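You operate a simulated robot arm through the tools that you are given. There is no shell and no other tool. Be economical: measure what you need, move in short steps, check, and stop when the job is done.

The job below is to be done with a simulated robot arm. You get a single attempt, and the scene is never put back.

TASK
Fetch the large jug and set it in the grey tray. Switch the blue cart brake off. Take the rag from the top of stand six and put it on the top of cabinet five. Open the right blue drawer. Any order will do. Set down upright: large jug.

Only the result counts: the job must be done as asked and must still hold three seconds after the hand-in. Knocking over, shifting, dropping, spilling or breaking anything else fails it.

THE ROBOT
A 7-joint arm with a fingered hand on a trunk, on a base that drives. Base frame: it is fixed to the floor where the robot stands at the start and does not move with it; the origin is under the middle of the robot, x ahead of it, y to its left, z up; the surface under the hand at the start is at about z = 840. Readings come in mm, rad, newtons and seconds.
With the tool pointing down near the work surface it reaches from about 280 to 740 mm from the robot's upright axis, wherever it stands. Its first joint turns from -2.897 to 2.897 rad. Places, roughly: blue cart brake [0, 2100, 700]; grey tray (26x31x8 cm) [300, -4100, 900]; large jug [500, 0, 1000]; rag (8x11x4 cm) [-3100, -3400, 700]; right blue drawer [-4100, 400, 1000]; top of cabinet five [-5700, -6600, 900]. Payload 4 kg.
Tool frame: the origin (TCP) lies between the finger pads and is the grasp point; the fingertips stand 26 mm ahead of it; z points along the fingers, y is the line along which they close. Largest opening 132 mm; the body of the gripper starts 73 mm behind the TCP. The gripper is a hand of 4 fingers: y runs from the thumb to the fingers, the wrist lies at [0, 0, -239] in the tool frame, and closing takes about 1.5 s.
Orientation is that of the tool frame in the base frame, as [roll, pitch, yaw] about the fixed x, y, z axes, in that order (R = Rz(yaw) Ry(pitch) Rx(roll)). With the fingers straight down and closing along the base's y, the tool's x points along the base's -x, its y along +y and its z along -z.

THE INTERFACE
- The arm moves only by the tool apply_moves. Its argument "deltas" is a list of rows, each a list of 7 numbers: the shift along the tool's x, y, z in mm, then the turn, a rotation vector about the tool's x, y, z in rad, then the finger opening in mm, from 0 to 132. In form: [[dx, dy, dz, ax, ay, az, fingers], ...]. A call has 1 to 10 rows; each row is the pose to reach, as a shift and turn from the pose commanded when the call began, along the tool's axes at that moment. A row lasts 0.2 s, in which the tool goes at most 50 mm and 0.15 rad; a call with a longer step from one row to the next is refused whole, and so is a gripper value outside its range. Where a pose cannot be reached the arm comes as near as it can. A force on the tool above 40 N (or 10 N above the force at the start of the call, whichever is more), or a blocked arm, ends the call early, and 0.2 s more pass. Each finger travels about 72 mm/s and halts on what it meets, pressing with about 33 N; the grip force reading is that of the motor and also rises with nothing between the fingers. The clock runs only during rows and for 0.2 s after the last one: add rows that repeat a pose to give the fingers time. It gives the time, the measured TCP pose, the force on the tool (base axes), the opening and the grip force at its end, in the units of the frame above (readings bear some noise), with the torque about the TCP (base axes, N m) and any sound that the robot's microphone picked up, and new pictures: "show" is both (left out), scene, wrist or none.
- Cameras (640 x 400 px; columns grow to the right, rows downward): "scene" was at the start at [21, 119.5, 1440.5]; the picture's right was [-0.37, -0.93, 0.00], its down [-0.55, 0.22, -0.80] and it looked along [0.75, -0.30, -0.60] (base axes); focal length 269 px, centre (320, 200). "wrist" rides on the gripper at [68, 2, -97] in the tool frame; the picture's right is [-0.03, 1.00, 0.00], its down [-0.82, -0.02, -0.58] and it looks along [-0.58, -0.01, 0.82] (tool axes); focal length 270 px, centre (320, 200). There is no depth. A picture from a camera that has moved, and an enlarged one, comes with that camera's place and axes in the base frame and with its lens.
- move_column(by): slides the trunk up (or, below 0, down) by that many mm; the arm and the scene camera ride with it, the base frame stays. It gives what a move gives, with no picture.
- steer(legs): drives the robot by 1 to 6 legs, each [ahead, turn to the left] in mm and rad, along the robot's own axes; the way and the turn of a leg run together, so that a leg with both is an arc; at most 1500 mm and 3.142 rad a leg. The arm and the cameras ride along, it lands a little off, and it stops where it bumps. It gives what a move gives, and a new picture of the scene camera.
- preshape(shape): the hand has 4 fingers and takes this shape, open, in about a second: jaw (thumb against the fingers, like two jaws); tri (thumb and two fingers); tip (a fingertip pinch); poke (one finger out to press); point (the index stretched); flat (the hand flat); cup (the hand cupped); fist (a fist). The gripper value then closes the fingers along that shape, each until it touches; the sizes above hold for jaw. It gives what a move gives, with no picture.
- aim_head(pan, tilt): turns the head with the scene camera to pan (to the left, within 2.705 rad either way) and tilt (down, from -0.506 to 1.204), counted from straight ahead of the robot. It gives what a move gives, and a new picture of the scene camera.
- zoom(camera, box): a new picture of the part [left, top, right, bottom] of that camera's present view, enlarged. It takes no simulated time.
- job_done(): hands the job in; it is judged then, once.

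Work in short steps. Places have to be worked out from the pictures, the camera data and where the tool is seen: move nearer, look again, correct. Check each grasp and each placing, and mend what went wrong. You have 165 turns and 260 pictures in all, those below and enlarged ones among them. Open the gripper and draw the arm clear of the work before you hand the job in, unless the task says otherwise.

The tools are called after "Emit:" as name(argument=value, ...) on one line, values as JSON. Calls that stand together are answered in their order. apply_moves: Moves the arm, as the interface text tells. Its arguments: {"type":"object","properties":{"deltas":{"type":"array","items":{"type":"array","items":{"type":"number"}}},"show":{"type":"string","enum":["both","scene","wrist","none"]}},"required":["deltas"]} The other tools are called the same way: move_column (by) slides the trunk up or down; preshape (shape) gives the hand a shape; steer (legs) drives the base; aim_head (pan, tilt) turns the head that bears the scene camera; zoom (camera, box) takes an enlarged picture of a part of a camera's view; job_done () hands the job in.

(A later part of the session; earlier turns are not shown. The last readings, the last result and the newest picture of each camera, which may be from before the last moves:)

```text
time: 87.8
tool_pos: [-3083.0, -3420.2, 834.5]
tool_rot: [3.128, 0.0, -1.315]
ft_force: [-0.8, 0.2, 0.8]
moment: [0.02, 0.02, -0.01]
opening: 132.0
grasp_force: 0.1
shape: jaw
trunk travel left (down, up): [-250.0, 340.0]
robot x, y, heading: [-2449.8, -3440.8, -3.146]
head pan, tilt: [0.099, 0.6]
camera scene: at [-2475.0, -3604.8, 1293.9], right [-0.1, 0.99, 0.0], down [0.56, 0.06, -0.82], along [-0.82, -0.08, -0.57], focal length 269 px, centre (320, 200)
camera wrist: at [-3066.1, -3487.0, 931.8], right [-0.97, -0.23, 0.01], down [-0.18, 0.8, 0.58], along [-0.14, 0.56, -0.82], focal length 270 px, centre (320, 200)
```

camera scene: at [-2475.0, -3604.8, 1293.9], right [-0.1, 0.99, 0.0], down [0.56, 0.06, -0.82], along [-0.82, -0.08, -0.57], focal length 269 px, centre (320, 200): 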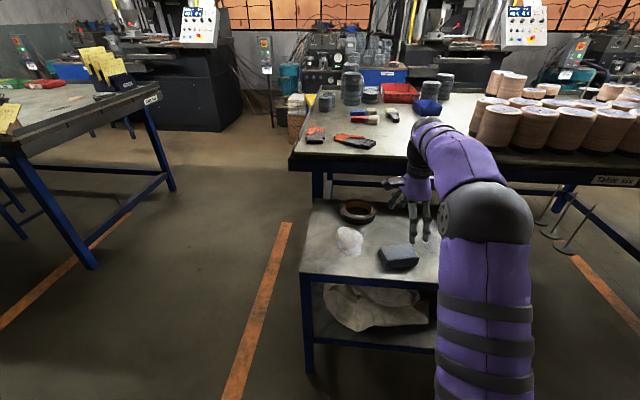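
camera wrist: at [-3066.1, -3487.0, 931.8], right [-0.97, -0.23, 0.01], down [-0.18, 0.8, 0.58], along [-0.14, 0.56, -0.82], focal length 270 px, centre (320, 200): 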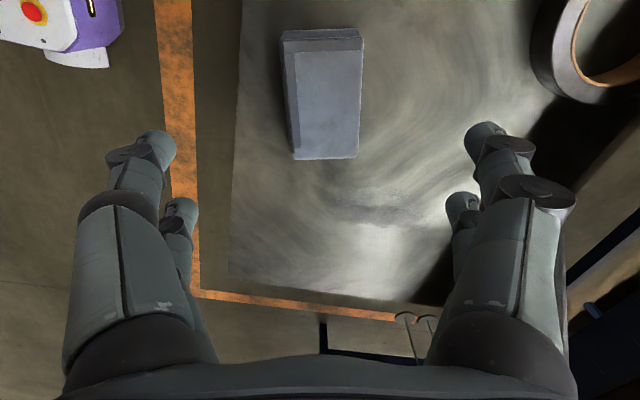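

The rag is aligned between the fingers. I descend to TCP z≈690 and look.

Emit:
apply_moves(deltas=[[0, 4, 45, 0, 0, 0, 132], [0, 5, 90, 0, 0, 0, 132], [0, 5, 125, 0, 0, 0, 132], [0, 5, 140, 0, 0, 0, 132], [0, 5, 140, 0, 0, 0, 132]], show="both")

```text
time: 89.0
tool_pos: [-3091.0, -3420.9, 695.8]
tool_rot: [3.131, 0.003, -1.313]
ft_force: [-0.6, -0.5, 0.3]
moment: [0.01, 0.0, 0.0]
opening: 131.9
grasp_force: 0.0
shape: jaw
trunk travel left (down, up): [-250.0, 340.0]
robot x, y, heading: [-2444.2, -3438.1, -3.141]
head pan, tilt: [0.099, 0.6]
camera scene: at [-2475.0, -3604.8, 1293.9], right [-0.1, 0.99, 0.0], down [0.56, 0.06, -0.82], along [-0.82, -0.08, -0.57], focal length 269 px, centre (320, 200)
camera wrist: at [-3073.3, -3488.0, 791.1], right [-0.97, -0.23, 0.01], down [-0.18, 0.8, 0.58], along [-0.14, 0.56, -0.82], focal length 270 px, centre (320, 200)
```

scene: 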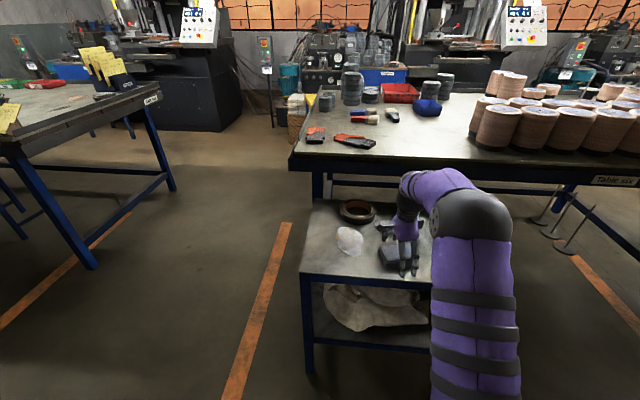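
wrist: 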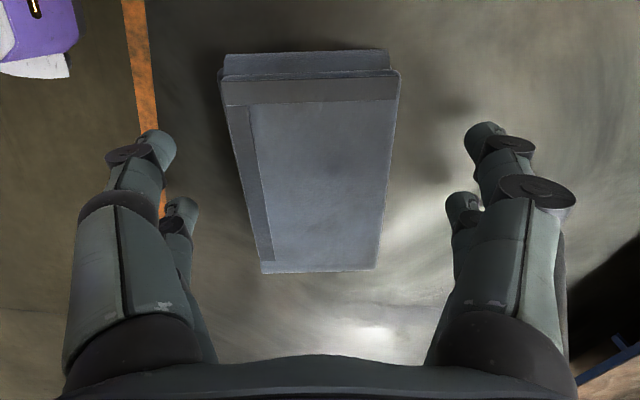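

Well aligned. I lower a little more and close.

Emit:
apply_moves(deltas=[[0, 0, 6, 0, 0, 0, 132], [0, 0, 11, 0, 0, 0, 110], [0, 0, 11, 0, 0, 0, 80], [0, 0, 11, 0, 0, 0, 50], [0, 0, 11, 0, 0, 0, 30], [0, 0, 11, 0, 0, 0, 30], [0, 0, 11, 0, 0, 0, 30], [0, 0, 11, 0, 0, 0, 30]], show="wrist")

Emit:
apply_moves(deltas=[[0, 0, -20, 0, 0, 0, 30], [0, 0, -60, 0, 0, 0, 30], [0, 0, -100, 0, 0, 0, 30], [0, 0, -140, 0, 0, 0, 30], [0, 0, -180, 0, 0, 0, 30], [0, 0, -180, 0, 0, 0, 30]], show="both")

```text
time: 90.8
tool_pos: [-3089.5, -3421.1, 685.5]
tool_rot: [3.126, 0.004, -1.312]
ft_force: [5.8, 3.4, 19.1]
moment: [0.67, -1.18, -0.06]
opening: 70.6
grasp_force: 32.8
shape: jaw
trunk travel left (down, up): [-250.0, 340.0]
robot x, y, heading: [-2445.6, -3441.7, -3.138]
head pan, tilt: [0.099, 0.6]
camera wrist: at [-3071.9, -3487.8, 782.3], right [-0.97, -0.23, 0.01], down [-0.18, 0.79, 0.58], along [-0.14, 0.56, -0.81], focal length 270 px, centre (320, 200)
```

wrist: 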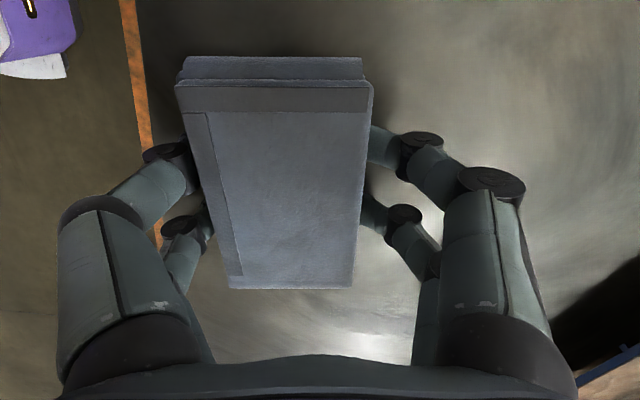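

```text
time: 92.2
tool_pos: [-3090.2, -3420.9, 867.7]
tool_rot: [3.13, 0.003, -1.314]
ft_force: [0.7, -0.1, -1.4]
moment: [-0.01, 0.01, 0.0]
opening: 70.5
grasp_force: 33.4
shape: jaw
trunk travel left (down, up): [-250.0, 340.0]
robot x, y, heading: [-2443.2, -3443.8, -3.142]
head pan, tilt: [0.099, 0.6]
camera scene: at [-2474.9, -3604.7, 1293.9], right [-0.1, 0.99, 0.0], down [0.56, 0.06, -0.82], along [-0.82, -0.08, -0.57], focal length 269 px, centre (320, 200)
camera wrist: at [-3072.6, -3488.0, 962.4], right [-0.97, -0.23, 0.01], down [-0.18, 0.8, 0.58], along [-0.14, 0.56, -0.82], focal length 270 px, centre (320, 200)
```

scene: 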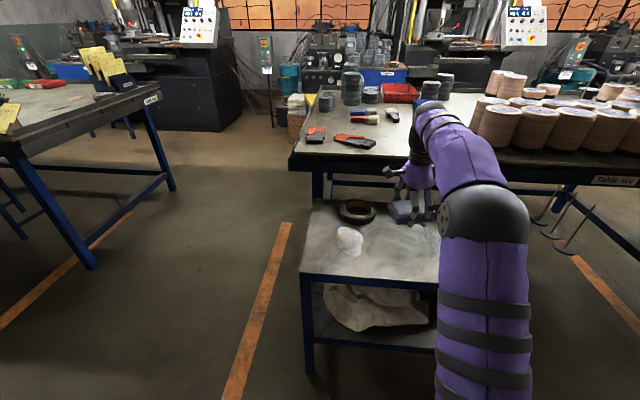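
wrist: 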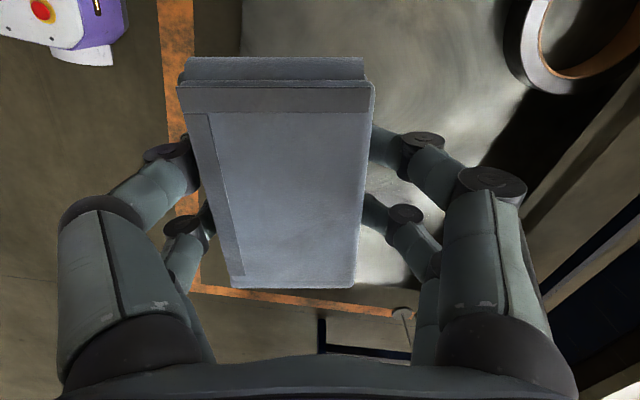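

The rag is held securely. I raise the trunk, tuck the arm, back out and look toward cabinet five.

Emit:
move_column(by=280)

Emit:
apply_moves(deltas=[[10, -38, 0, 0, 0, 0, 30], [20, -76, 0, 0, 0, 0, 30], [30, -114, 0, 0, 0, 0, 30], [40, -152, 0, 0, 0, 0, 30], [51, -193, 0, 0, 0, 0, 30], [51, -193, 0, 0, 0, 0, 30]], show="none")

Emit:
steer(legs=[[-600, 0], [0, 0.8]])

Emit:
aim_head(pan=0.0, tilt=0.2)

```text
time: 95.0
tool_pos: [-3090.7, -3421.3, 1146.3]
tool_rot: [3.13, 0.001, -1.312]
ft_force: [-0.2, 0.1, -0.6]
moment: [-0.04, 0.02, -0.03]
opening: 70.2
grasp_force: 32.7
shape: jaw
trunk travel left (down, up): [-530.0, 60.0]
robot x, y, heading: [-2447.8, -3435.5, -3.138]
head pan, tilt: [0.099, 0.6]
```

```text
time: 96.4
tool_pos: [-2889.8, -3420.3, 1142.3]
tool_rot: [3.131, 0.002, -1.313]
ft_force: [0.8, 0.4, -1.6]
moment: [-0.01, 0.05, -0.01]
opening: 70.4
grasp_force: 32.8
shape: jaw
trunk travel left (down, up): [-530.0, 60.0]
robot x, y, heading: [-2449.6, -3439.4, -3.143]
head pan, tilt: [0.099, 0.6]
```

```text
time: 102.1
tool_pos: [-2183.3, -3744.4, 1142.9]
tool_rot: [3.13, 0.001, -0.517]
ft_force: [0.1, -0.2, -0.5]
moment: [-0.05, -0.01, -0.05]
opening: 70.1
grasp_force: 33.5
shape: jaw
trunk travel left (down, up): [-530.0, 60.0]
robot x, y, heading: [-1855.9, -3443.0, -2.346]
head pan, tilt: [0.099, 0.6]
camera scene: at [-1761.0, -3576.8, 1573.9], right [-0.78, 0.62, 0.0], down [0.35, 0.44, -0.82], along [-0.51, -0.64, -0.57], focal length 269 px, centre (320, 200)
```

scene: 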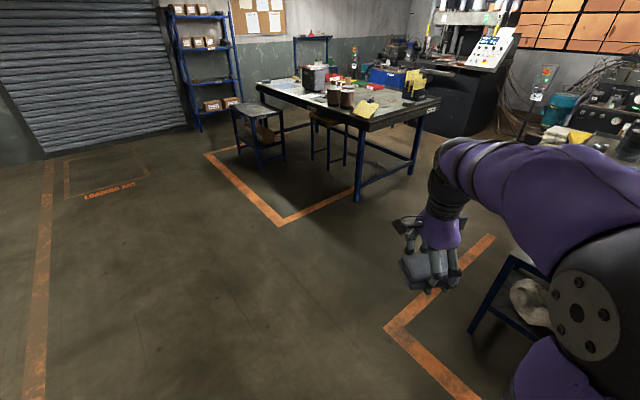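

```text
time: 103.0
tool_pos: [-2182.6, -3744.2, 1142.5]
tool_rot: [3.129, 0.004, -0.516]
ft_force: [-0.8, 0.2, -0.4]
moment: [0.0, 0.0, 0.01]
opening: 70.5
grasp_force: 33.0
shape: jaw
trunk travel left (down, up): [-530.0, 60.0]
robot x, y, heading: [-1852.5, -3443.0, -2.34]
head pan, tilt: [0.0, 0.201]
camera scene: at [-1770.9, -3574.4, 1610.6], right [-0.72, 0.7, 0.0], down [0.14, 0.14, -0.98], along [-0.68, -0.7, -0.2], focal length 269 px, centre (320, 200)
```

scene: 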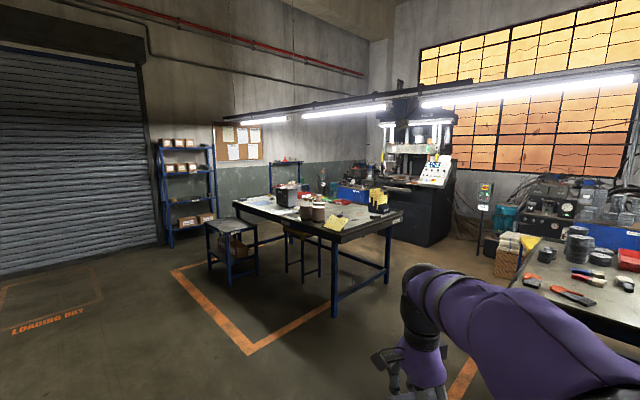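

The projected spot of cabinet five is at about (359, 185) — a blue cabinet by the press. I zoom there.

Emit:
zoom(camera="scene", box=[240, 130, 480, 270])

```text
2.67 times, centred on (360, 200) of scene
camera zoom: at [-1770.9, -3574.4, 1610.6], right [-0.72, 0.7, 0.0], down [0.14, 0.14, -0.98], along [-0.68, -0.7, -0.2], focal length 716 px, centre (213, 200)
```

zoom: 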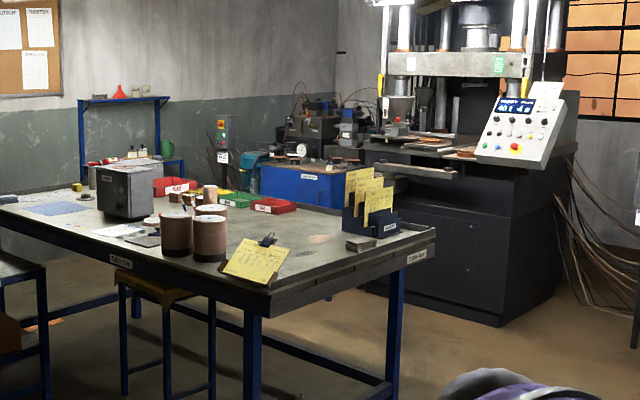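

Cabinet five is the blue cabinet beside the press. The gap between tables five and six is centred on y≈-4400; I drive into it.

Emit:
steer(legs=[[0, 0.09], [1250, 0], [0, -0.89]])

```text
time: 112.4
tool_pos: [-3095.4, -4392.6, 1141.5]
tool_rot: [3.13, 0.002, -1.335]
ft_force: [0.1, -0.4, -0.6]
moment: [0.01, 0.03, -0.03]
opening: 70.2
grasp_force: 33.0
shape: jaw
trunk travel left (down, up): [-530.0, 60.0]
robot x, y, heading: [-2653.3, -4423.7, 3.127]
head pan, tilt: [0.0, 0.201]
camera scene: at [-2688.6, -4576.9, 1610.7], right [0.02, 1.0, 0.0], down [0.2, 0.0, -0.98], along [-0.98, 0.02, -0.2], focal length 269 px, centre (320, 200)
```

scene: 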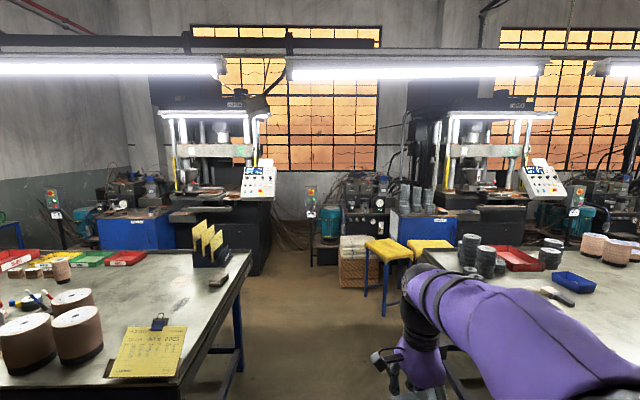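

The lane is clear and cabinet five's top is at about [-5660, -6560, 900]. I drive on behind the tables and turn left.

Emit:
steer(legs=[[1050, 0], [1050, 0.0], [0, 1.58]])

Emit:
aim_head(pan=0.0, tilt=0.4)

```text
time: 127.2
tool_pos: [-4792.0, -4847.7, 1143.3]
tool_rot: [3.129, 0.001, 0.25]
ft_force: [-0.4, 0.3, -0.1]
moment: [0.01, 0.0, 0.0]
opening: 69.9
grasp_force: 32.6
shape: jaw
trunk travel left (down, up): [-530.0, 60.0]
robot x, y, heading: [-4768.2, -4402.4, -1.574]
head pan, tilt: [0.0, 0.201]
camera scene: at [-4615.6, -4440.3, 1610.7], right [-1.0, 0.0, 0.0], down [0.0, 0.2, -0.98], along [0.0, -0.98, -0.2], focal length 269 px, centre (320, 200)
```

scene: 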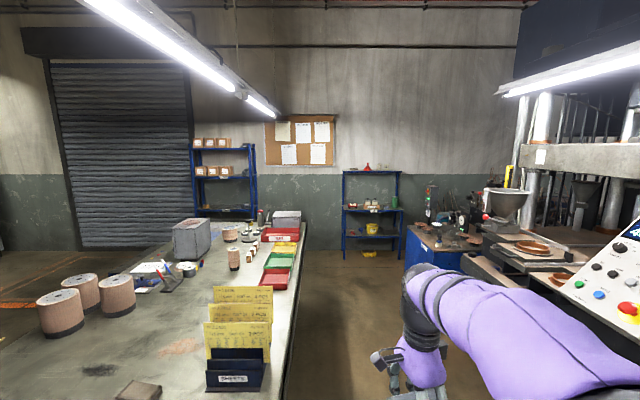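

```text
time: 127.9
tool_pos: [-4792.4, -4846.4, 1141.8]
tool_rot: [3.131, 0.002, 0.249]
ft_force: [-0.1, 0.3, 0.5]
moment: [-0.03, 0.04, 0.01]
opening: 69.9
grasp_force: 33.0
shape: jaw
trunk travel left (down, up): [-530.0, 60.0]
robot x, y, heading: [-4769.9, -4400.0, -1.579]
head pan, tilt: [0.0, 0.4]
camera scene: at [-4615.6, -4439.8, 1592.2], right [-1.0, 0.0, 0.0], down [0.0, 0.39, -0.92], along [0.0, -0.92, -0.39], focal length 269 px, centre (320, 200)
```

scene: 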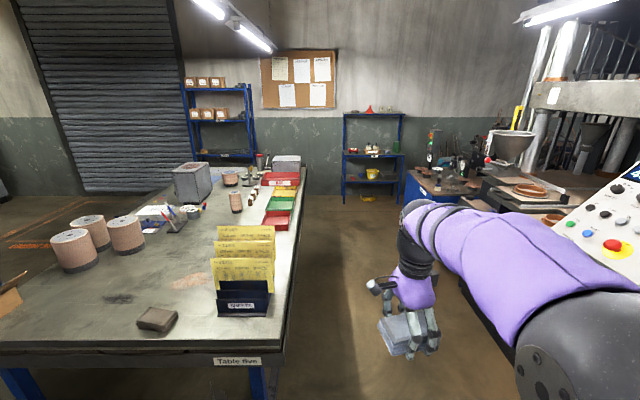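

Cabinet five is ahead right. I zoom in to see the free space on its top.

Emit:
zoom(camera="scene", box=[380, 110, 540, 240])

```text
3.08 times, centred on (460, 175) of scene
camera zoom: at [-4615.6, -4439.8, 1592.2], right [-1.0, 0.0, 0.0], down [0.0, 0.39, -0.92], along [0.0, -0.92, -0.39], focal length 827 px, centre (-111, 277)
```

zoom: 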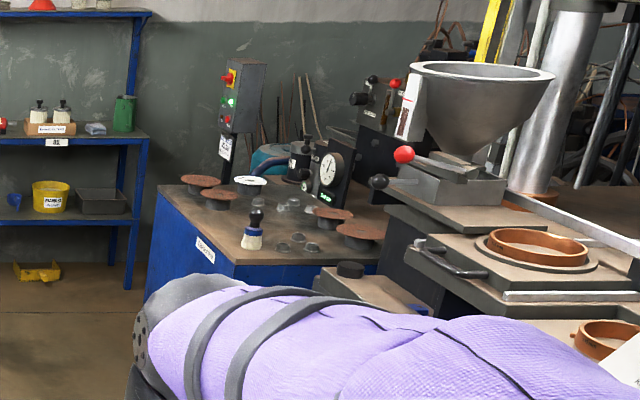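

Cabinet top spans about x -5396…-5800, y -6740…-6140, with various items on it. I drive down the aisle and turn to face it.

Emit:
steer(legs=[[0, -0.085], [1000, 0], [1040, 0], [0, -1.478]])

Emit:
aim_head(pan=0.1, tilt=0.75)

```text
time: 142.4
tool_pos: [-5425.3, -6383.9, 1142.6]
tool_rot: [3.129, 0.002, -1.317]
ft_force: [-0.5, 0.3, -0.8]
moment: [0.03, 0.03, -0.03]
opening: 70.1
grasp_force: 32.8
shape: jaw
trunk travel left (down, up): [-530.0, 60.0]
robot x, y, heading: [-4980.6, -6412.0, 3.134]
head pan, tilt: [0.0, 0.4]
camera scene: at [-5015.2, -6561.9, 1592.2], right [0.0, 1.0, 0.0], down [0.39, 0.0, -0.92], along [-0.92, 0.0, -0.39], focal length 269 px, centre (320, 200)
```

scene: 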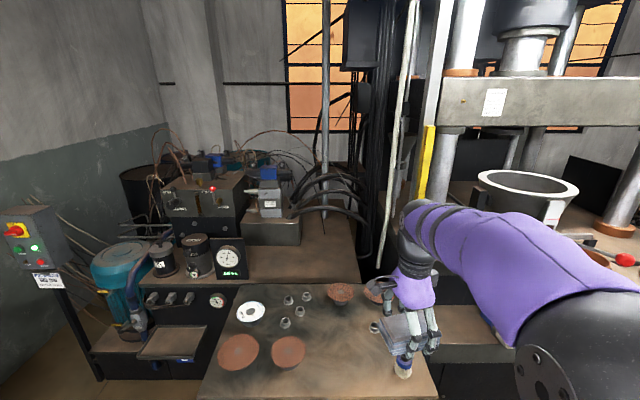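

```text
time: 143.3
tool_pos: [-5425.5, -6384.7, 1142.1]
tool_rot: [3.128, 0.003, -1.317]
ft_force: [-0.2, 0.9, -0.7]
moment: [0.01, 0.03, 0.01]
opening: 69.9
grasp_force: 32.8
shape: jaw
trunk travel left (down, up): [-530.0, 60.0]
robot x, y, heading: [-4983.2, -6409.6, 3.136]
head pan, tilt: [0.099, 0.75]
camera scene: at [-5005.1, -6570.1, 1561.1], right [-0.1, 1.0, 0.0], down [0.68, 0.07, -0.73], along [-0.73, -0.07, -0.68], focal length 269 px, centre (320, 200)
```

scene: 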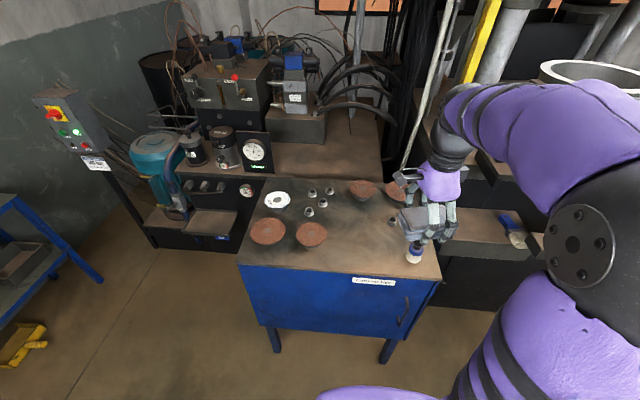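

Emit:
zoom(camera="scene", box=[230, 170, 450, 300])

Emit:
zoom(camera="wrist", box=[0, 0, 640, 400])

```text
2.91 times, centred on (340, 235) of scene
camera zoom: at [-5005.1, -6570.1, 1561.1], right [-0.1, 1.0, 0.0], down [0.68, 0.07, -0.73], along [-0.73, -0.07, -0.68], focal length 782 px, centre (262, 98)
```

zoom: 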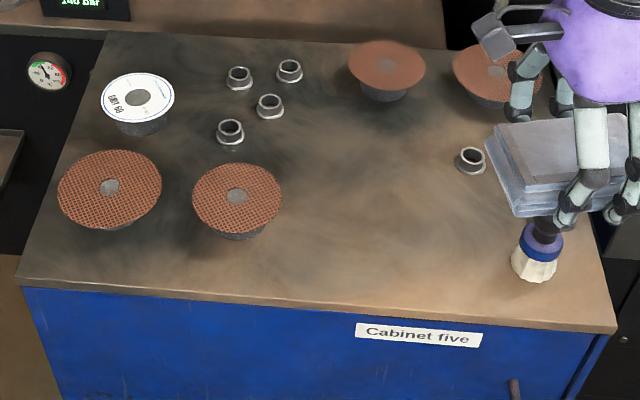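

```text
1.00 times, centred on (320, 200) of wrist (not enlarged: the box is as wide or as high as the picture)
camera zoom: at [-5407.5, -6451.4, 1238.4], right [-0.97, -0.23, 0.01], down [-0.18, 0.8, 0.58], along [-0.14, 0.56, -0.82], focal length 270 px, centre (320, 200)
```

zoom: 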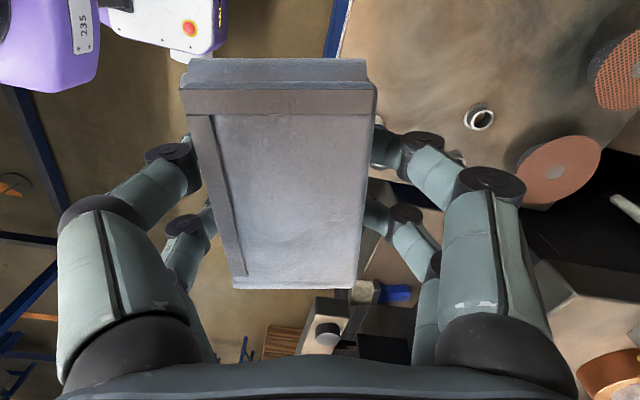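

The free patch is around [-5545, -6508], top z≈893. I move the rag above it and lower to about 40 mm above.

Emit:
apply_moves(deltas=[[24, 38, 0, 0, 0, 0, 30], [48, 76, 0, 0, 0, 0, 30], [72, 112, 0, 0, 0, 0, 30], [91, 148, 0, 0, 0, 0, 30], [91, 148, 45, 0, 0, 0, 30], [91, 148, 90, 0, 0, 0, 30], [91, 148, 130, 0, 0, 0, 30], [91, 148, 165, 0, 0, 0, 30], [91, 148, 165, 0, 0, 0, 30]], show="both")

Emit:
zoom(camera="scene", box=[230, 170, 450, 300])

```text
time: 145.3
tool_pos: [-5547.6, -6510.2, 979.7]
tool_rot: [3.129, 0.002, -1.317]
ft_force: [-0.3, -0.3, -1.2]
moment: [0.03, 0.03, -0.02]
opening: 69.9
grasp_force: 32.7
shape: jaw
trunk travel left (down, up): [-530.0, 60.0]
robot x, y, heading: [-4979.3, -6406.9, 3.141]
head pan, tilt: [0.099, 0.75]
camera scene: at [-5005.4, -6570.2, 1561.0], right [-0.1, 1.0, 0.0], down [0.68, 0.07, -0.73], along [-0.73, -0.07, -0.68], focal length 269 px, centre (320, 200)
camera wrist: at [-5530.7, -6577.9, 1075.5], right [-0.97, -0.23, 0.01], down [-0.18, 0.8, 0.58], along [-0.14, 0.56, -0.82], focal length 270 px, centre (320, 200)
```

scene: 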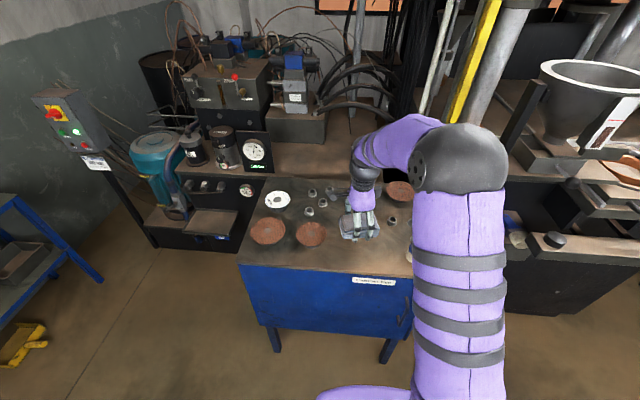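
wrist: 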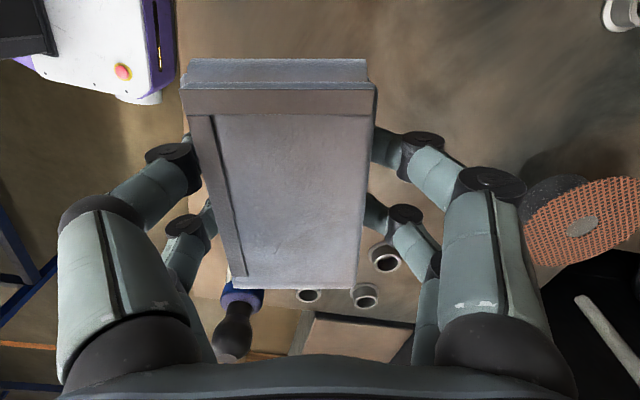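

```text
2.91 times, centred on (340, 235) of scene
camera zoom: at [-5005.4, -6570.2, 1561.0], right [-0.1, 1.0, 0.0], down [0.68, 0.07, -0.73], along [-0.73, -0.07, -0.68], focal length 782 px, centre (262, 98)
```

zoom: 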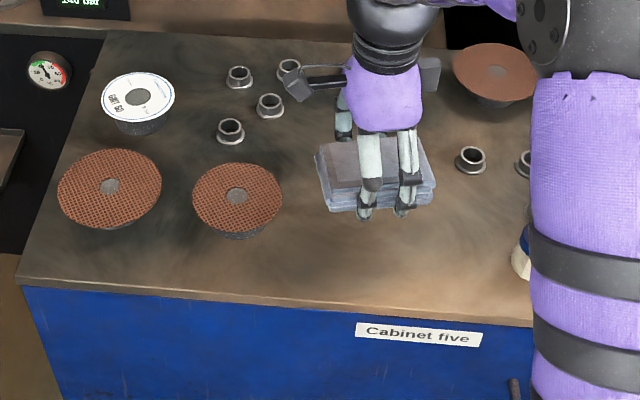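

All clear below. I lower in small steps until contact.

Emit:
apply_moves(deltas=[[0, 0, 15, 0, 0, 0, 30], [0, 0, 28, 0, 0, 0, 30], [0, 0, 36, 0, 0, 0, 30], [0, 0, 42, 0, 0, 0, 30], [0, 0, 46, 0, 0, 0, 30], [0, 0, 50, 0, 0, 0, 30], [0, 0, 54, 0, 0, 0, 30], [0, 0, 54, 0, 0, 0, 30]], show="scene")

Emit:
zoom(camera="scene", box=[230, 170, 450, 300])

```text
time: 147.1
tool_pos: [-5548.7, -6510.2, 924.2]
tool_rot: [3.131, 0.002, -1.319]
ft_force: [0.4, 0.2, -0.3]
moment: [-0.01, 0.0, 0.0]
opening: 70.3
grasp_force: 33.4
shape: jaw
trunk travel left (down, up): [-530.0, 60.0]
robot x, y, heading: [-4980.5, -6408.6, 3.136]
head pan, tilt: [0.099, 0.75]
camera scene: at [-5005.2, -6570.2, 1561.0], right [-0.1, 1.0, 0.0], down [0.68, 0.07, -0.73], along [-0.73, -0.07, -0.68], focal length 269 px, centre (320, 200)
```

scene: 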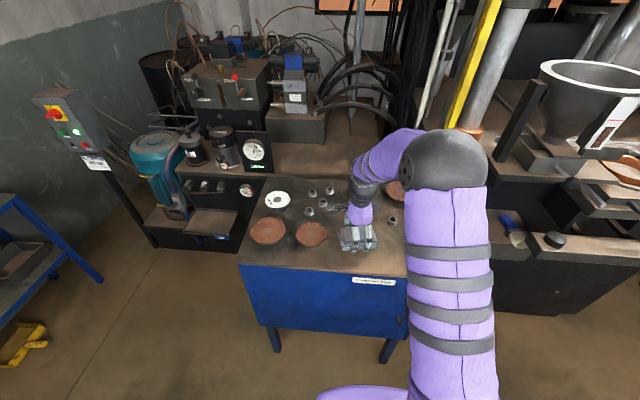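

```text
2.91 times, centred on (340, 235) of scene
camera zoom: at [-5005.2, -6570.2, 1561.0], right [-0.1, 1.0, 0.0], down [0.68, 0.07, -0.73], along [-0.73, -0.07, -0.68], focal length 782 px, centre (262, 98)
```

zoom: 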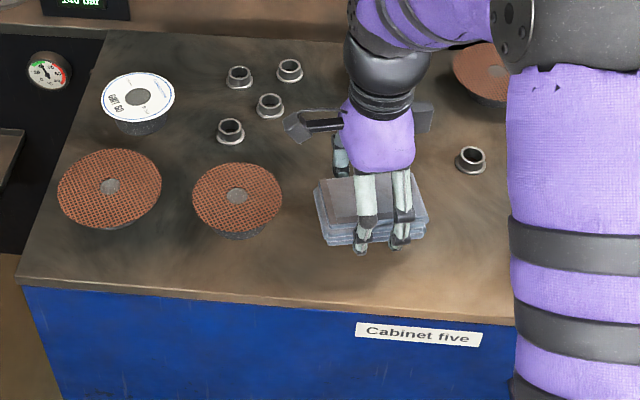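

Not quite touching yet; I continue downward slowly.

Emit:
apply_moves(deltas=[[0, 0, 4, 0, 0, 0, 30], [0, 0, 8, 0, 0, 0, 30], [0, 0, 12, 0, 0, 0, 30], [0, 0, 16, 0, 0, 0, 30], [0, 0, 20, 0, 0, 0, 30], [0, 0, 24, 0, 0, 0, 30], [0, 0, 28, 0, 0, 0, 30], [0, 0, 32, 0, 0, 0, 30]], show="none")

Emit:
zoom(camera="scene", box=[230, 170, 450, 300])

```text
time: 148.9
tool_pos: [-5549.3, -6510.7, 896.8]
tool_rot: [3.124, 0.004, -1.32]
ft_force: [-0.7, 0.6, 31.1]
moment: [1.01, -1.56, 0.02]
opening: 69.6
grasp_force: 33.7
shape: jaw
trunk travel left (down, up): [-530.0, 60.0]
robot x, y, heading: [-4979.6, -6408.4, 3.141]
head pan, tilt: [0.099, 0.75]
```

```text
2.91 times, centred on (340, 235) of scene
camera zoom: at [-5002.9, -6569.9, 1561.8], right [-0.1, 1.0, 0.0], down [0.68, 0.07, -0.73], along [-0.73, -0.07, -0.68], focal length 782 px, centre (262, 98)
```

zoom: 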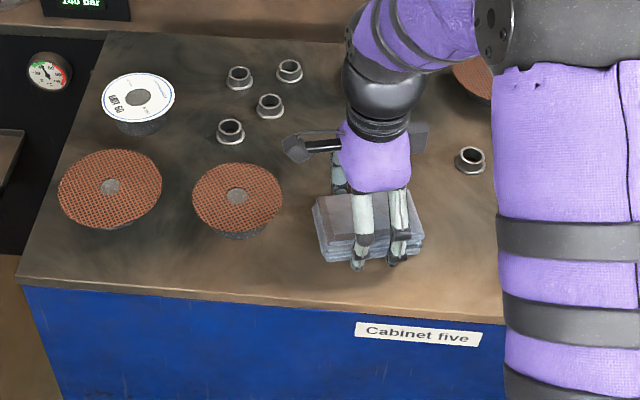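

Contact at TCP z≈897. I open the fingers and rise.

Emit:
apply_moves(deltas=[[0, 0, -3, 0, 0, 0, 75], [0, 0, -3, 0, 0, 0, 95], [0, 0, -3, 0, 0, 0, 115], [0, 0, -3, 0, 0, 0, 125], [0, 0, -3, 0, 0, 0, 125]], show="none")

Emit:
apply_moves(deltas=[[0, 0, -30, 0, 0, 0, 125], [0, 0, -75, 0, 0, 0, 125], [0, 0, -120, 0, 0, 0, 125], [0, 0, -165, 0, 0, 0, 125], [0, 0, -210, 0, 0, 0, 125], [0, 0, -240, 0, 0, 0, 125]], show="both")

```text
time: 150.1
tool_pos: [-5548.9, -6509.9, 898.8]
tool_rot: [3.123, 0.004, -1.32]
ft_force: [-13.5, -1.2, 38.3]
moment: [1.2, -1.59, 0.35]
opening: 121.6
grasp_force: 0.2
shape: jaw
trunk travel left (down, up): [-530.0, 60.0]
robot x, y, heading: [-4983.7, -6404.4, 3.138]
head pan, tilt: [0.099, 0.75]
```

```text
time: 151.5
tool_pos: [-5546.4, -6509.8, 1136.4]
tool_rot: [3.13, 0.003, -1.316]
ft_force: [-0.1, 0.4, 0.0]
moment: [-0.02, 0.01, -0.01]
opening: 124.8
grasp_force: 0.0
shape: jaw
trunk travel left (down, up): [-530.0, 60.0]
robot x, y, heading: [-4985.5, -6406.1, 3.139]
head pan, tilt: [0.099, 0.75]
camera scene: at [-5004.9, -6570.1, 1561.0], right [-0.1, 1.0, 0.0], down [0.68, 0.07, -0.73], along [-0.73, -0.07, -0.68], focal length 269 px, centre (320, 200)
camera wrist: at [-5529.3, -6575.9, 1231.8], right [-0.97, -0.23, 0.01], down [-0.18, 0.8, 0.58], along [-0.14, 0.56, -0.82], focal length 270 px, centre (320, 200)
```

scene: 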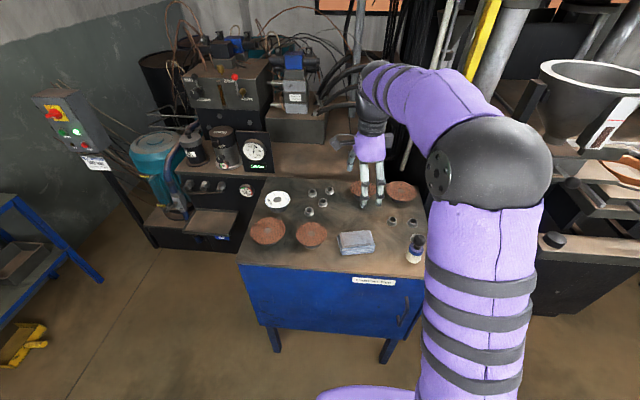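
wrist: 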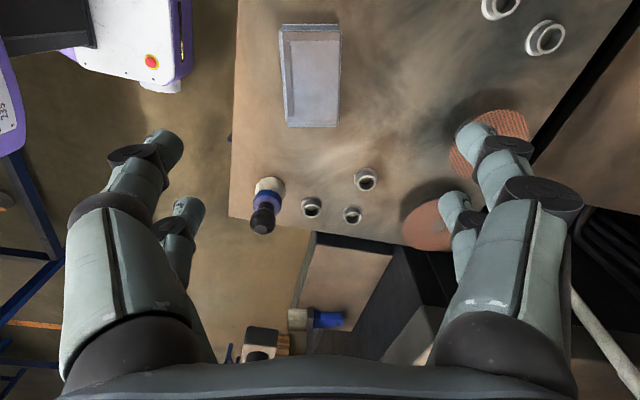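

The rag lies on cabinet five, all else undisturbed. I tuck the arm and drive back out to the main aisle, then toward the drawer.

Emit:
apply_moves(deltas=[[-12, -35, -10, 0, 0, 0, 125], [-24, -70, -20, 0, 0, 0, 125], [-36, -105, -20, 0, 0, 0, 125], [-48, -140, -20, 0, 0, 0, 125], [-59, -170, -20, 0, 0, 0, 125]], show="none")

Emit:
steer(legs=[[0, -1.665], [1000, 0], [1010, 0], [0, -1.474]])

```text
time: 152.7
tool_pos: [-5394.6, -6410.8, 1153.7]
tool_rot: [3.131, 0.002, -1.319]
ft_force: [-1.2, 0.3, -0.2]
moment: [-0.01, 0.01, 0.0]
opening: 124.6
grasp_force: 0.0
shape: jaw
trunk travel left (down, up): [-530.0, 60.0]
robot x, y, heading: [-4980.9, -6408.6, 3.14]
head pan, tilt: [0.099, 0.75]
```

```text
time: 171.1
tool_pos: [-4370.2, -4431.6, 1154.8]
tool_rot: [3.13, 0.002, 1.79]
ft_force: [0.3, 0.2, 0.0]
moment: [-0.03, 0.0, -0.04]
opening: 125.1
grasp_force: 0.1
shape: jaw
trunk travel left (down, up): [-530.0, 60.0]
robot x, y, heading: [-4788.4, -4419.1, -0.038]
head pan, tilt: [0.099, 0.75]
camera scene: at [-4755.5, -4262.3, 1561.1], right [0.06, -1.0, 0.0], down [-0.68, -0.04, -0.73], along [0.73, 0.05, -0.68], focal length 269 px, centre (320, 200)
```

scene: 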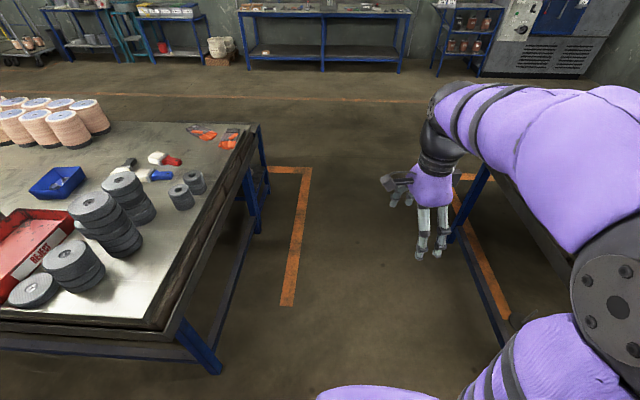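

The way east is clear. I drive out to the main aisle, turn left, and head up it.

Emit:
steer(legs=[[0, 0.04], [1500, 0], [1450, 0], [0, 1.571], [1500, 0], [1500, 0]])

Emit:
aim_head(pan=0.8, tilt=0.25)

```text
time: 204.0
tool_pos: [-1943.9, -1054.3, 1154.9]
tool_rot: [3.129, 0.002, -2.827]
ft_force: [-0.3, -0.1, -0.6]
moment: [0.0, 0.02, -0.02]
opening: 125.2
grasp_force: 0.1
shape: jaw
trunk travel left (down, up): [-530.0, 60.0]
robot x, y, heading: [-1915.2, -1470.5, 1.622]
head pan, tilt: [0.099, 0.75]
camera scene: at [-2079.3, -1456.6, 1561.0], right [0.99, 0.15, 0.0], down [0.11, -0.67, -0.73], along [-0.11, 0.72, -0.68], focal length 269 px, centre (320, 200)
```

scene: 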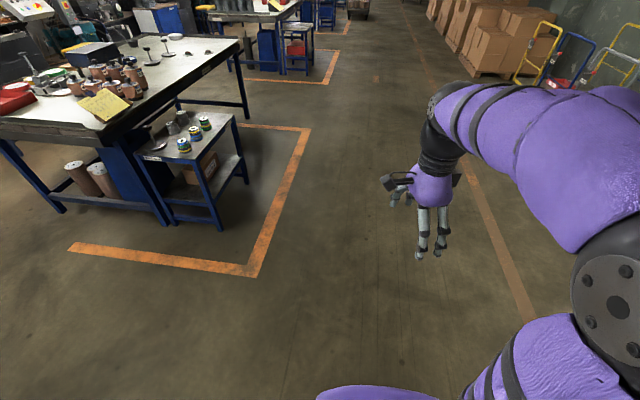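

```text
time: 205.1
tool_pos: [-1942.4, -1055.7, 1154.3]
tool_rot: [3.13, 0.0, -2.828]
ft_force: [0.5, 0.3, 0.2]
moment: [-0.02, 0.05, 0.04]
opening: 124.9
grasp_force: 0.1
shape: jaw
trunk travel left (down, up): [-530.0, 60.0]
robot x, y, heading: [-1918.7, -1467.9, 1.627]
head pan, tilt: [0.799, 0.25]
camera scene: at [-2136.9, -1477.2, 1606.1], right [0.66, 0.75, 0.0], down [0.19, -0.16, -0.97], along [-0.73, 0.64, -0.25], focal length 269 px, centre (320, 200)
```

scene: 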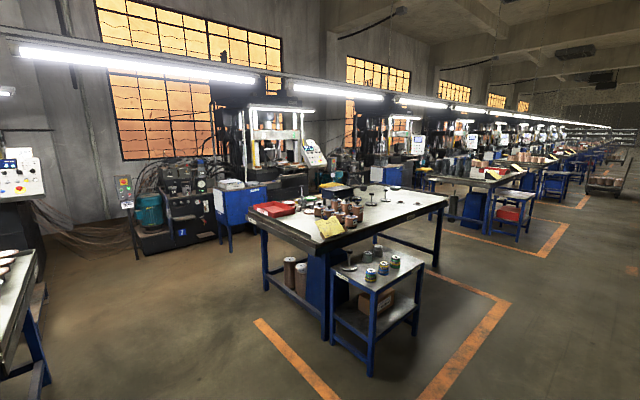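

The drawer's place projects to about (331, 192) — a small cabinet on that table. I zoom in.

Emit:
zoom(camera="scene", box=[240, 160, 460, 300])

```text
2.86 times, centred on (350, 230) of scene
camera zoom: at [-2136.9, -1477.2, 1606.1], right [0.66, 0.75, 0.0], down [0.19, -0.16, -0.97], along [-0.73, 0.64, -0.25], focal length 768 px, centre (234, 114)
```

zoom: 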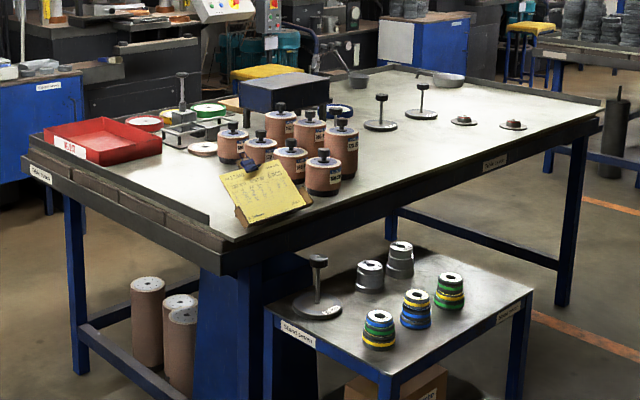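

The blue chest sits on table seven; its drawers likely face the operator side (-x). I go round through the gap at y≈-1050 to behind the table.

Emit:
steer(legs=[[420, 0], [0, 1.515], [1500, 0]])

Emit:
aim_head(pan=0.0, tilt=0.4)

```text
time: 218.8
tool_pos: [-3849.0, -1068.8, 1155.4]
tool_rot: [3.129, 0.003, -1.311]
ft_force: [-0.7, -0.3, 0.3]
moment: [0.01, 0.03, -0.03]
opening: 124.9
grasp_force: 0.0
shape: jaw
trunk travel left (down, up): [-530.0, 60.0]
robot x, y, heading: [-3438.3, -1063.1, -3.137]
head pan, tilt: [0.799, 0.25]
camera scene: at [-3440.2, -1284.6, 1606.1], right [-0.72, 0.7, 0.0], down [0.17, 0.18, -0.97], along [-0.67, -0.7, -0.25], focal length 269 px, centre (320, 200)
```

scene: 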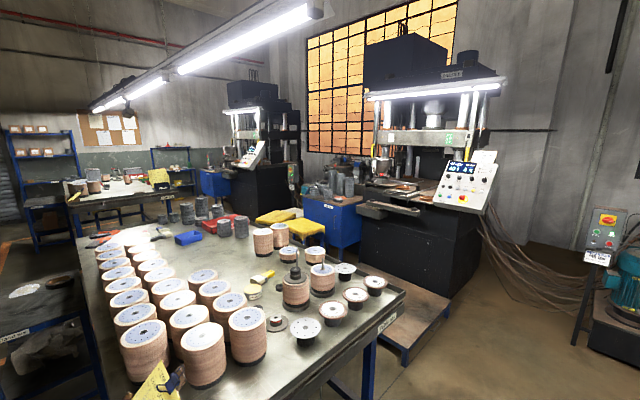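

```text
time: 219.9
tool_pos: [-3848.4, -1067.0, 1154.1]
tool_rot: [3.129, 0.001, -1.311]
ft_force: [0.6, -0.3, 0.0]
moment: [0.0, -0.03, -0.02]
opening: 124.7
grasp_force: 0.1
shape: jaw
trunk travel left (down, up): [-530.0, 60.0]
robot x, y, heading: [-3432.0, -1066.0, -3.142]
head pan, tilt: [0.0, 0.4]
camera scene: at [-3467.9, -1217.8, 1592.2], right [0.0, 1.0, 0.0], down [0.39, 0.0, -0.92], along [-0.92, 0.0, -0.39], focal length 269 px, centre (320, 200)
```

scene: 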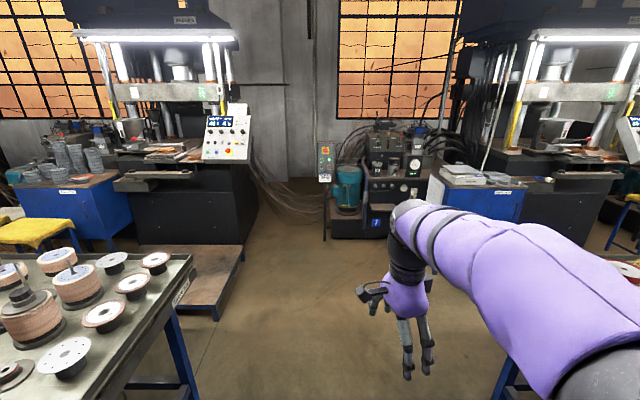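

I continue to x≈-4850 and turn north to look along the back of table seven.

Emit:
steer(legs=[[1420, 0], [0, -1.571]])

Emit:
aim_head(pan=-0.2, tilt=0.4)

```text
time: 231.2
tool_pos: [-4848.4, -646.4, 1154.3]
tool_rot: [3.13, 0.001, -2.887]
ft_force: [0.1, 0.2, 0.1]
moment: [-0.01, 0.04, 0.0]
opening: 125.1
grasp_force: 0.0
shape: jaw
trunk travel left (down, up): [-530.0, 60.0]
robot x, y, heading: [-4848.8, -1055.3, 1.569]
head pan, tilt: [0.0, 0.4]
camera scene: at [-4998.7, -1028.2, 1592.2], right [1.0, 0.0, 0.0], down [0.0, -0.39, -0.92], along [0.0, 0.92, -0.39], focal length 269 px, centre (320, 200)
```

scene: 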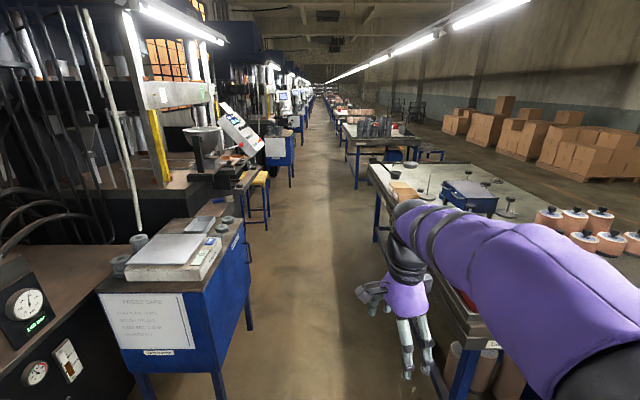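

```text
time: 231.9
tool_pos: [-4848.3, -646.8, 1155.6]
tool_rot: [3.127, 0.001, -2.886]
ft_force: [0.0, 0.4, 0.5]
moment: [0.02, -0.01, 0.0]
opening: 124.8
grasp_force: 0.0
shape: jaw
trunk travel left (down, up): [-530.0, 60.0]
robot x, y, heading: [-4848.2, -1062.9, 1.567]
head pan, tilt: [-0.201, 0.4]
camera scene: at [-4980.3, -1030.1, 1592.2], right [0.98, -0.2, 0.0], down [-0.08, -0.38, -0.92], along [0.19, 0.9, -0.39], focal length 269 px, centre (320, 200)
```

scene: 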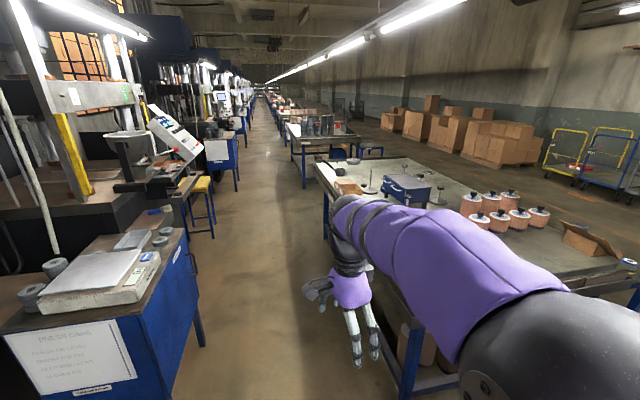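

Emit:
zoom(camera="scene", box=[310, 140, 470, 240])

```text
4.00 times, centred on (390, 190) of scene
camera zoom: at [-4980.3, -1030.1, 1592.2], right [0.98, -0.2, 0.0], down [-0.08, -0.38, -0.92], along [0.19, 0.9, -0.39], focal length 1075 px, centre (40, 240)
```

zoom: 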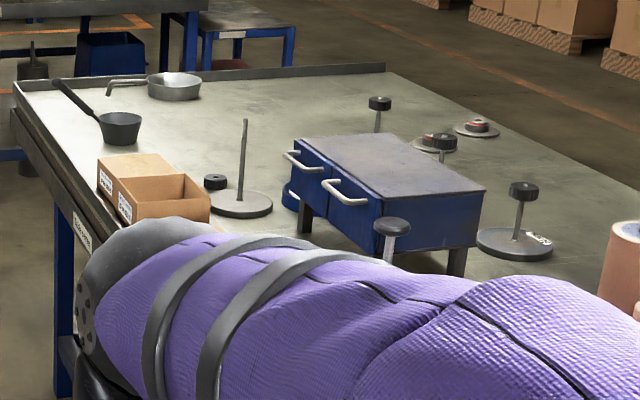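

The chest has two drawers with bow handles facing -x; the right one is the nearer (south). I drive up to y≈430 and face it.

Emit:
steer(legs=[[0, 0.03], [1490, 0], [0, -1.597]])

Emit:
aim_head(pan=0.1, tilt=0.65)

```text
time: 244.0
tool_pos: [-4494.4, 415.6, 1154.3]
tool_rot: [3.129, 0.0, 1.832]
ft_force: [0.3, -0.5, -1.9]
moment: [0.0, 0.01, 0.01]
opening: 125.0
grasp_force: 0.1
shape: jaw
trunk travel left (down, up): [-530.0, 60.0]
robot x, y, heading: [-4909.3, 410.2, 0.003]
head pan, tilt: [-0.201, 0.4]
camera scene: at [-4878.5, 544.0, 1592.2], right [-0.2, -0.98, 0.0], down [-0.38, 0.08, -0.92], along [0.9, -0.18, -0.39], focal length 269 px, centre (320, 200)
```

scene: 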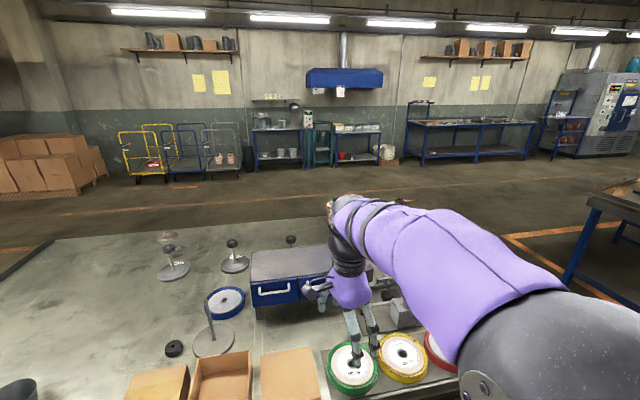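

```text
time: 244.8
tool_pos: [-4495.5, 416.0, 1155.2]
tool_rot: [3.129, 0.0, 1.829]
ft_force: [1.1, -1.6, 0.1]
moment: [0.01, 0.0, 0.0]
opening: 125.0
grasp_force: 0.0
shape: jaw
trunk travel left (down, up): [-530.0, 60.0]
robot x, y, heading: [-4908.2, 408.2, 0.006]
head pan, tilt: [0.099, 0.649]
camera scene: at [-4883.0, 571.0, 1569.7], right [0.1, -0.99, 0.0], down [-0.6, -0.06, -0.8], along [0.79, 0.08, -0.6], focal length 269 px, centre (320, 200)
```

scene: 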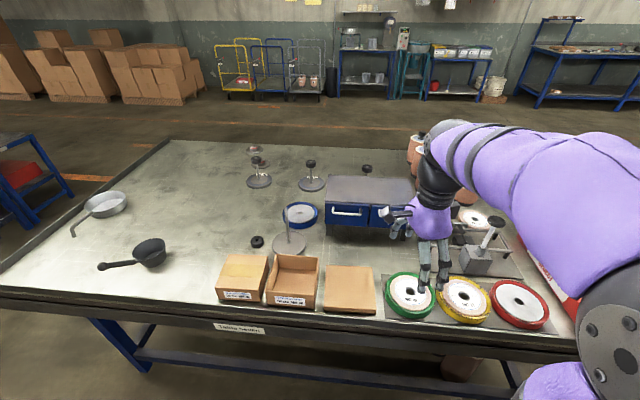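

The left handle triangulates to [-4197, 549, 1010], so the right handle is about [-4190, 412, 1005]. I turn the hand to point ahead (+x) with the fingers closing vertically, while moving to x≈-4270.

Emit:
apply_moves(deltas=[[-5.6, 19.7, 0, -0.142, -0.0184, 0.0184, 125], [-11.1, 39.3, 0, -0.284, -0.0368, 0.0368, 125], [-16.6, 59, 0, -0.426, -0.0552, 0.0552, 125], [-22.2, 78.5, 0, -0.568, -0.0736, 0.0736, 125], [-27.7, 98, 0, -0.71, -0.092, 0.092, 125], [-33.3, 118, 0, -0.851, -0.1104, 0.1104, 125], [-38.8, 137, 0, -0.993, -0.1288, 0.1288, 125], [-44.4, 157, 0, -1.135, -0.1472, 0.1472, 125], [-50, 177, 0, -1.277, -0.1656, 0.1656, 125], [-55.5, 196, 0, -1.419, -0.184, 0.184, 125]], show="scene")

```text
time: 247.2
tool_pos: [-4295.3, 347.7, 1157.3]
tool_rot: [1.7, 0.01, 1.481]
ft_force: [-0.9, -2.2, 0.1]
moment: [-0.02, 0.02, 0.17]
opening: 124.9
grasp_force: 0.1
shape: jaw
out of reach, approached as far as the arm can: row 7
trunk travel left (down, up): [-530.0, 60.0]
robot x, y, heading: [-4911.9, 411.5, -0.0]
head pan, tilt: [0.099, 0.649]
stopped in row 10: the arm was blocked; the commanded pose is now the measured one
camera scene: at [-4884.8, 566.8, 1570.2], right [0.1, -0.99, 0.0], down [-0.6, -0.06, -0.8], along [0.79, 0.08, -0.6], focal length 269 px, centre (320, 200)
```

scene: 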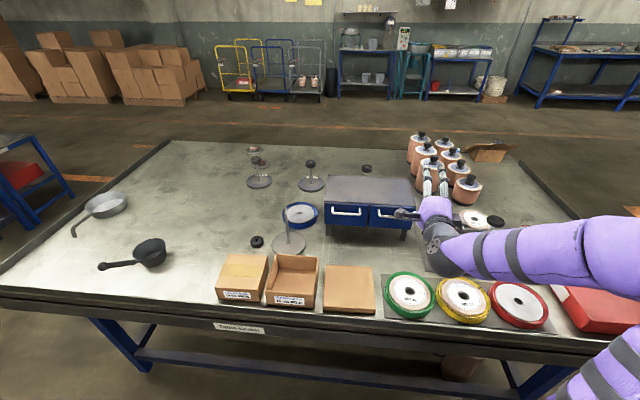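

The arm was blocked at the last row; I check what it met before going further.

Emit:
zoom(camera="scene", box=[320, 110, 640, 400])

Emit:
zoom(camera="wrist", box=[0, 0, 640, 400])

Emit:
aim_head(pan=-0.7, tilt=0.9)

```text
1.38 times, centred on (480, 255) of scene
camera zoom: at [-4884.8, 566.8, 1570.2], right [0.1, -0.99, 0.0], down [-0.6, -0.06, -0.8], along [0.79, 0.08, -0.6], focal length 370 px, centre (99, 124)
```

zoom: 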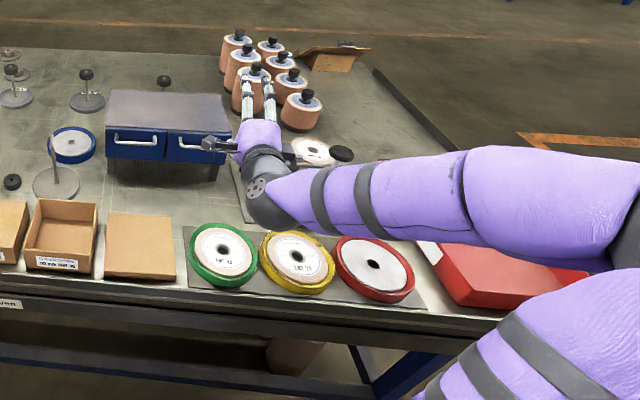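

```text
1.00 times, centred on (320, 200) of wrist (not enlarged: the box is as wide or as high as the picture)
camera zoom: at [-4384.0, 424.3, 1170.2], right [0.13, -0.02, 0.99], down [-0.65, -0.76, 0.06], along [0.75, -0.65, -0.11], focal length 270 px, centre (320, 200)
```

zoom: 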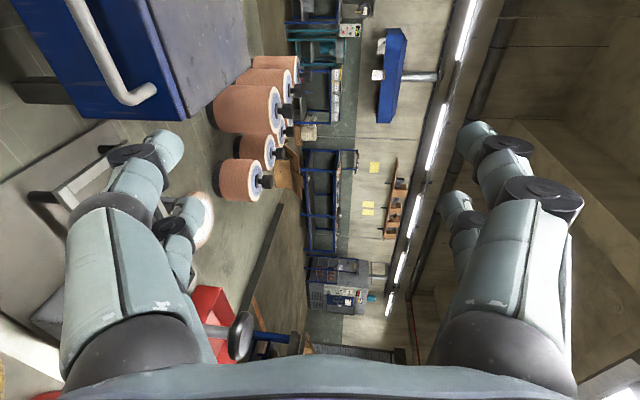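

```text
time: 248.3
tool_pos: [-4294.3, 354.1, 1155.9]
tool_rot: [1.702, 0.016, 1.487]
ft_force: [-0.2, -0.2, -0.6]
moment: [-0.01, 0.02, -0.01]
opening: 125.0
grasp_force: 0.1
shape: jaw
trunk travel left (down, up): [-530.0, 60.0]
robot x, y, heading: [-4909.9, 407.0, 0.002]
head pan, tilt: [-0.7, 0.901]
camera scene: at [-4911.4, 513.8, 1549.2], right [-0.64, -0.77, 0.0], down [-0.6, 0.5, -0.62], along [0.48, -0.4, -0.78], focal length 269 px, centre (320, 200)
```

scene: 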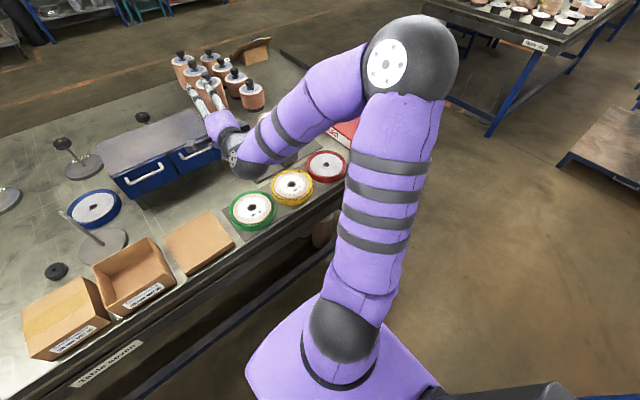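

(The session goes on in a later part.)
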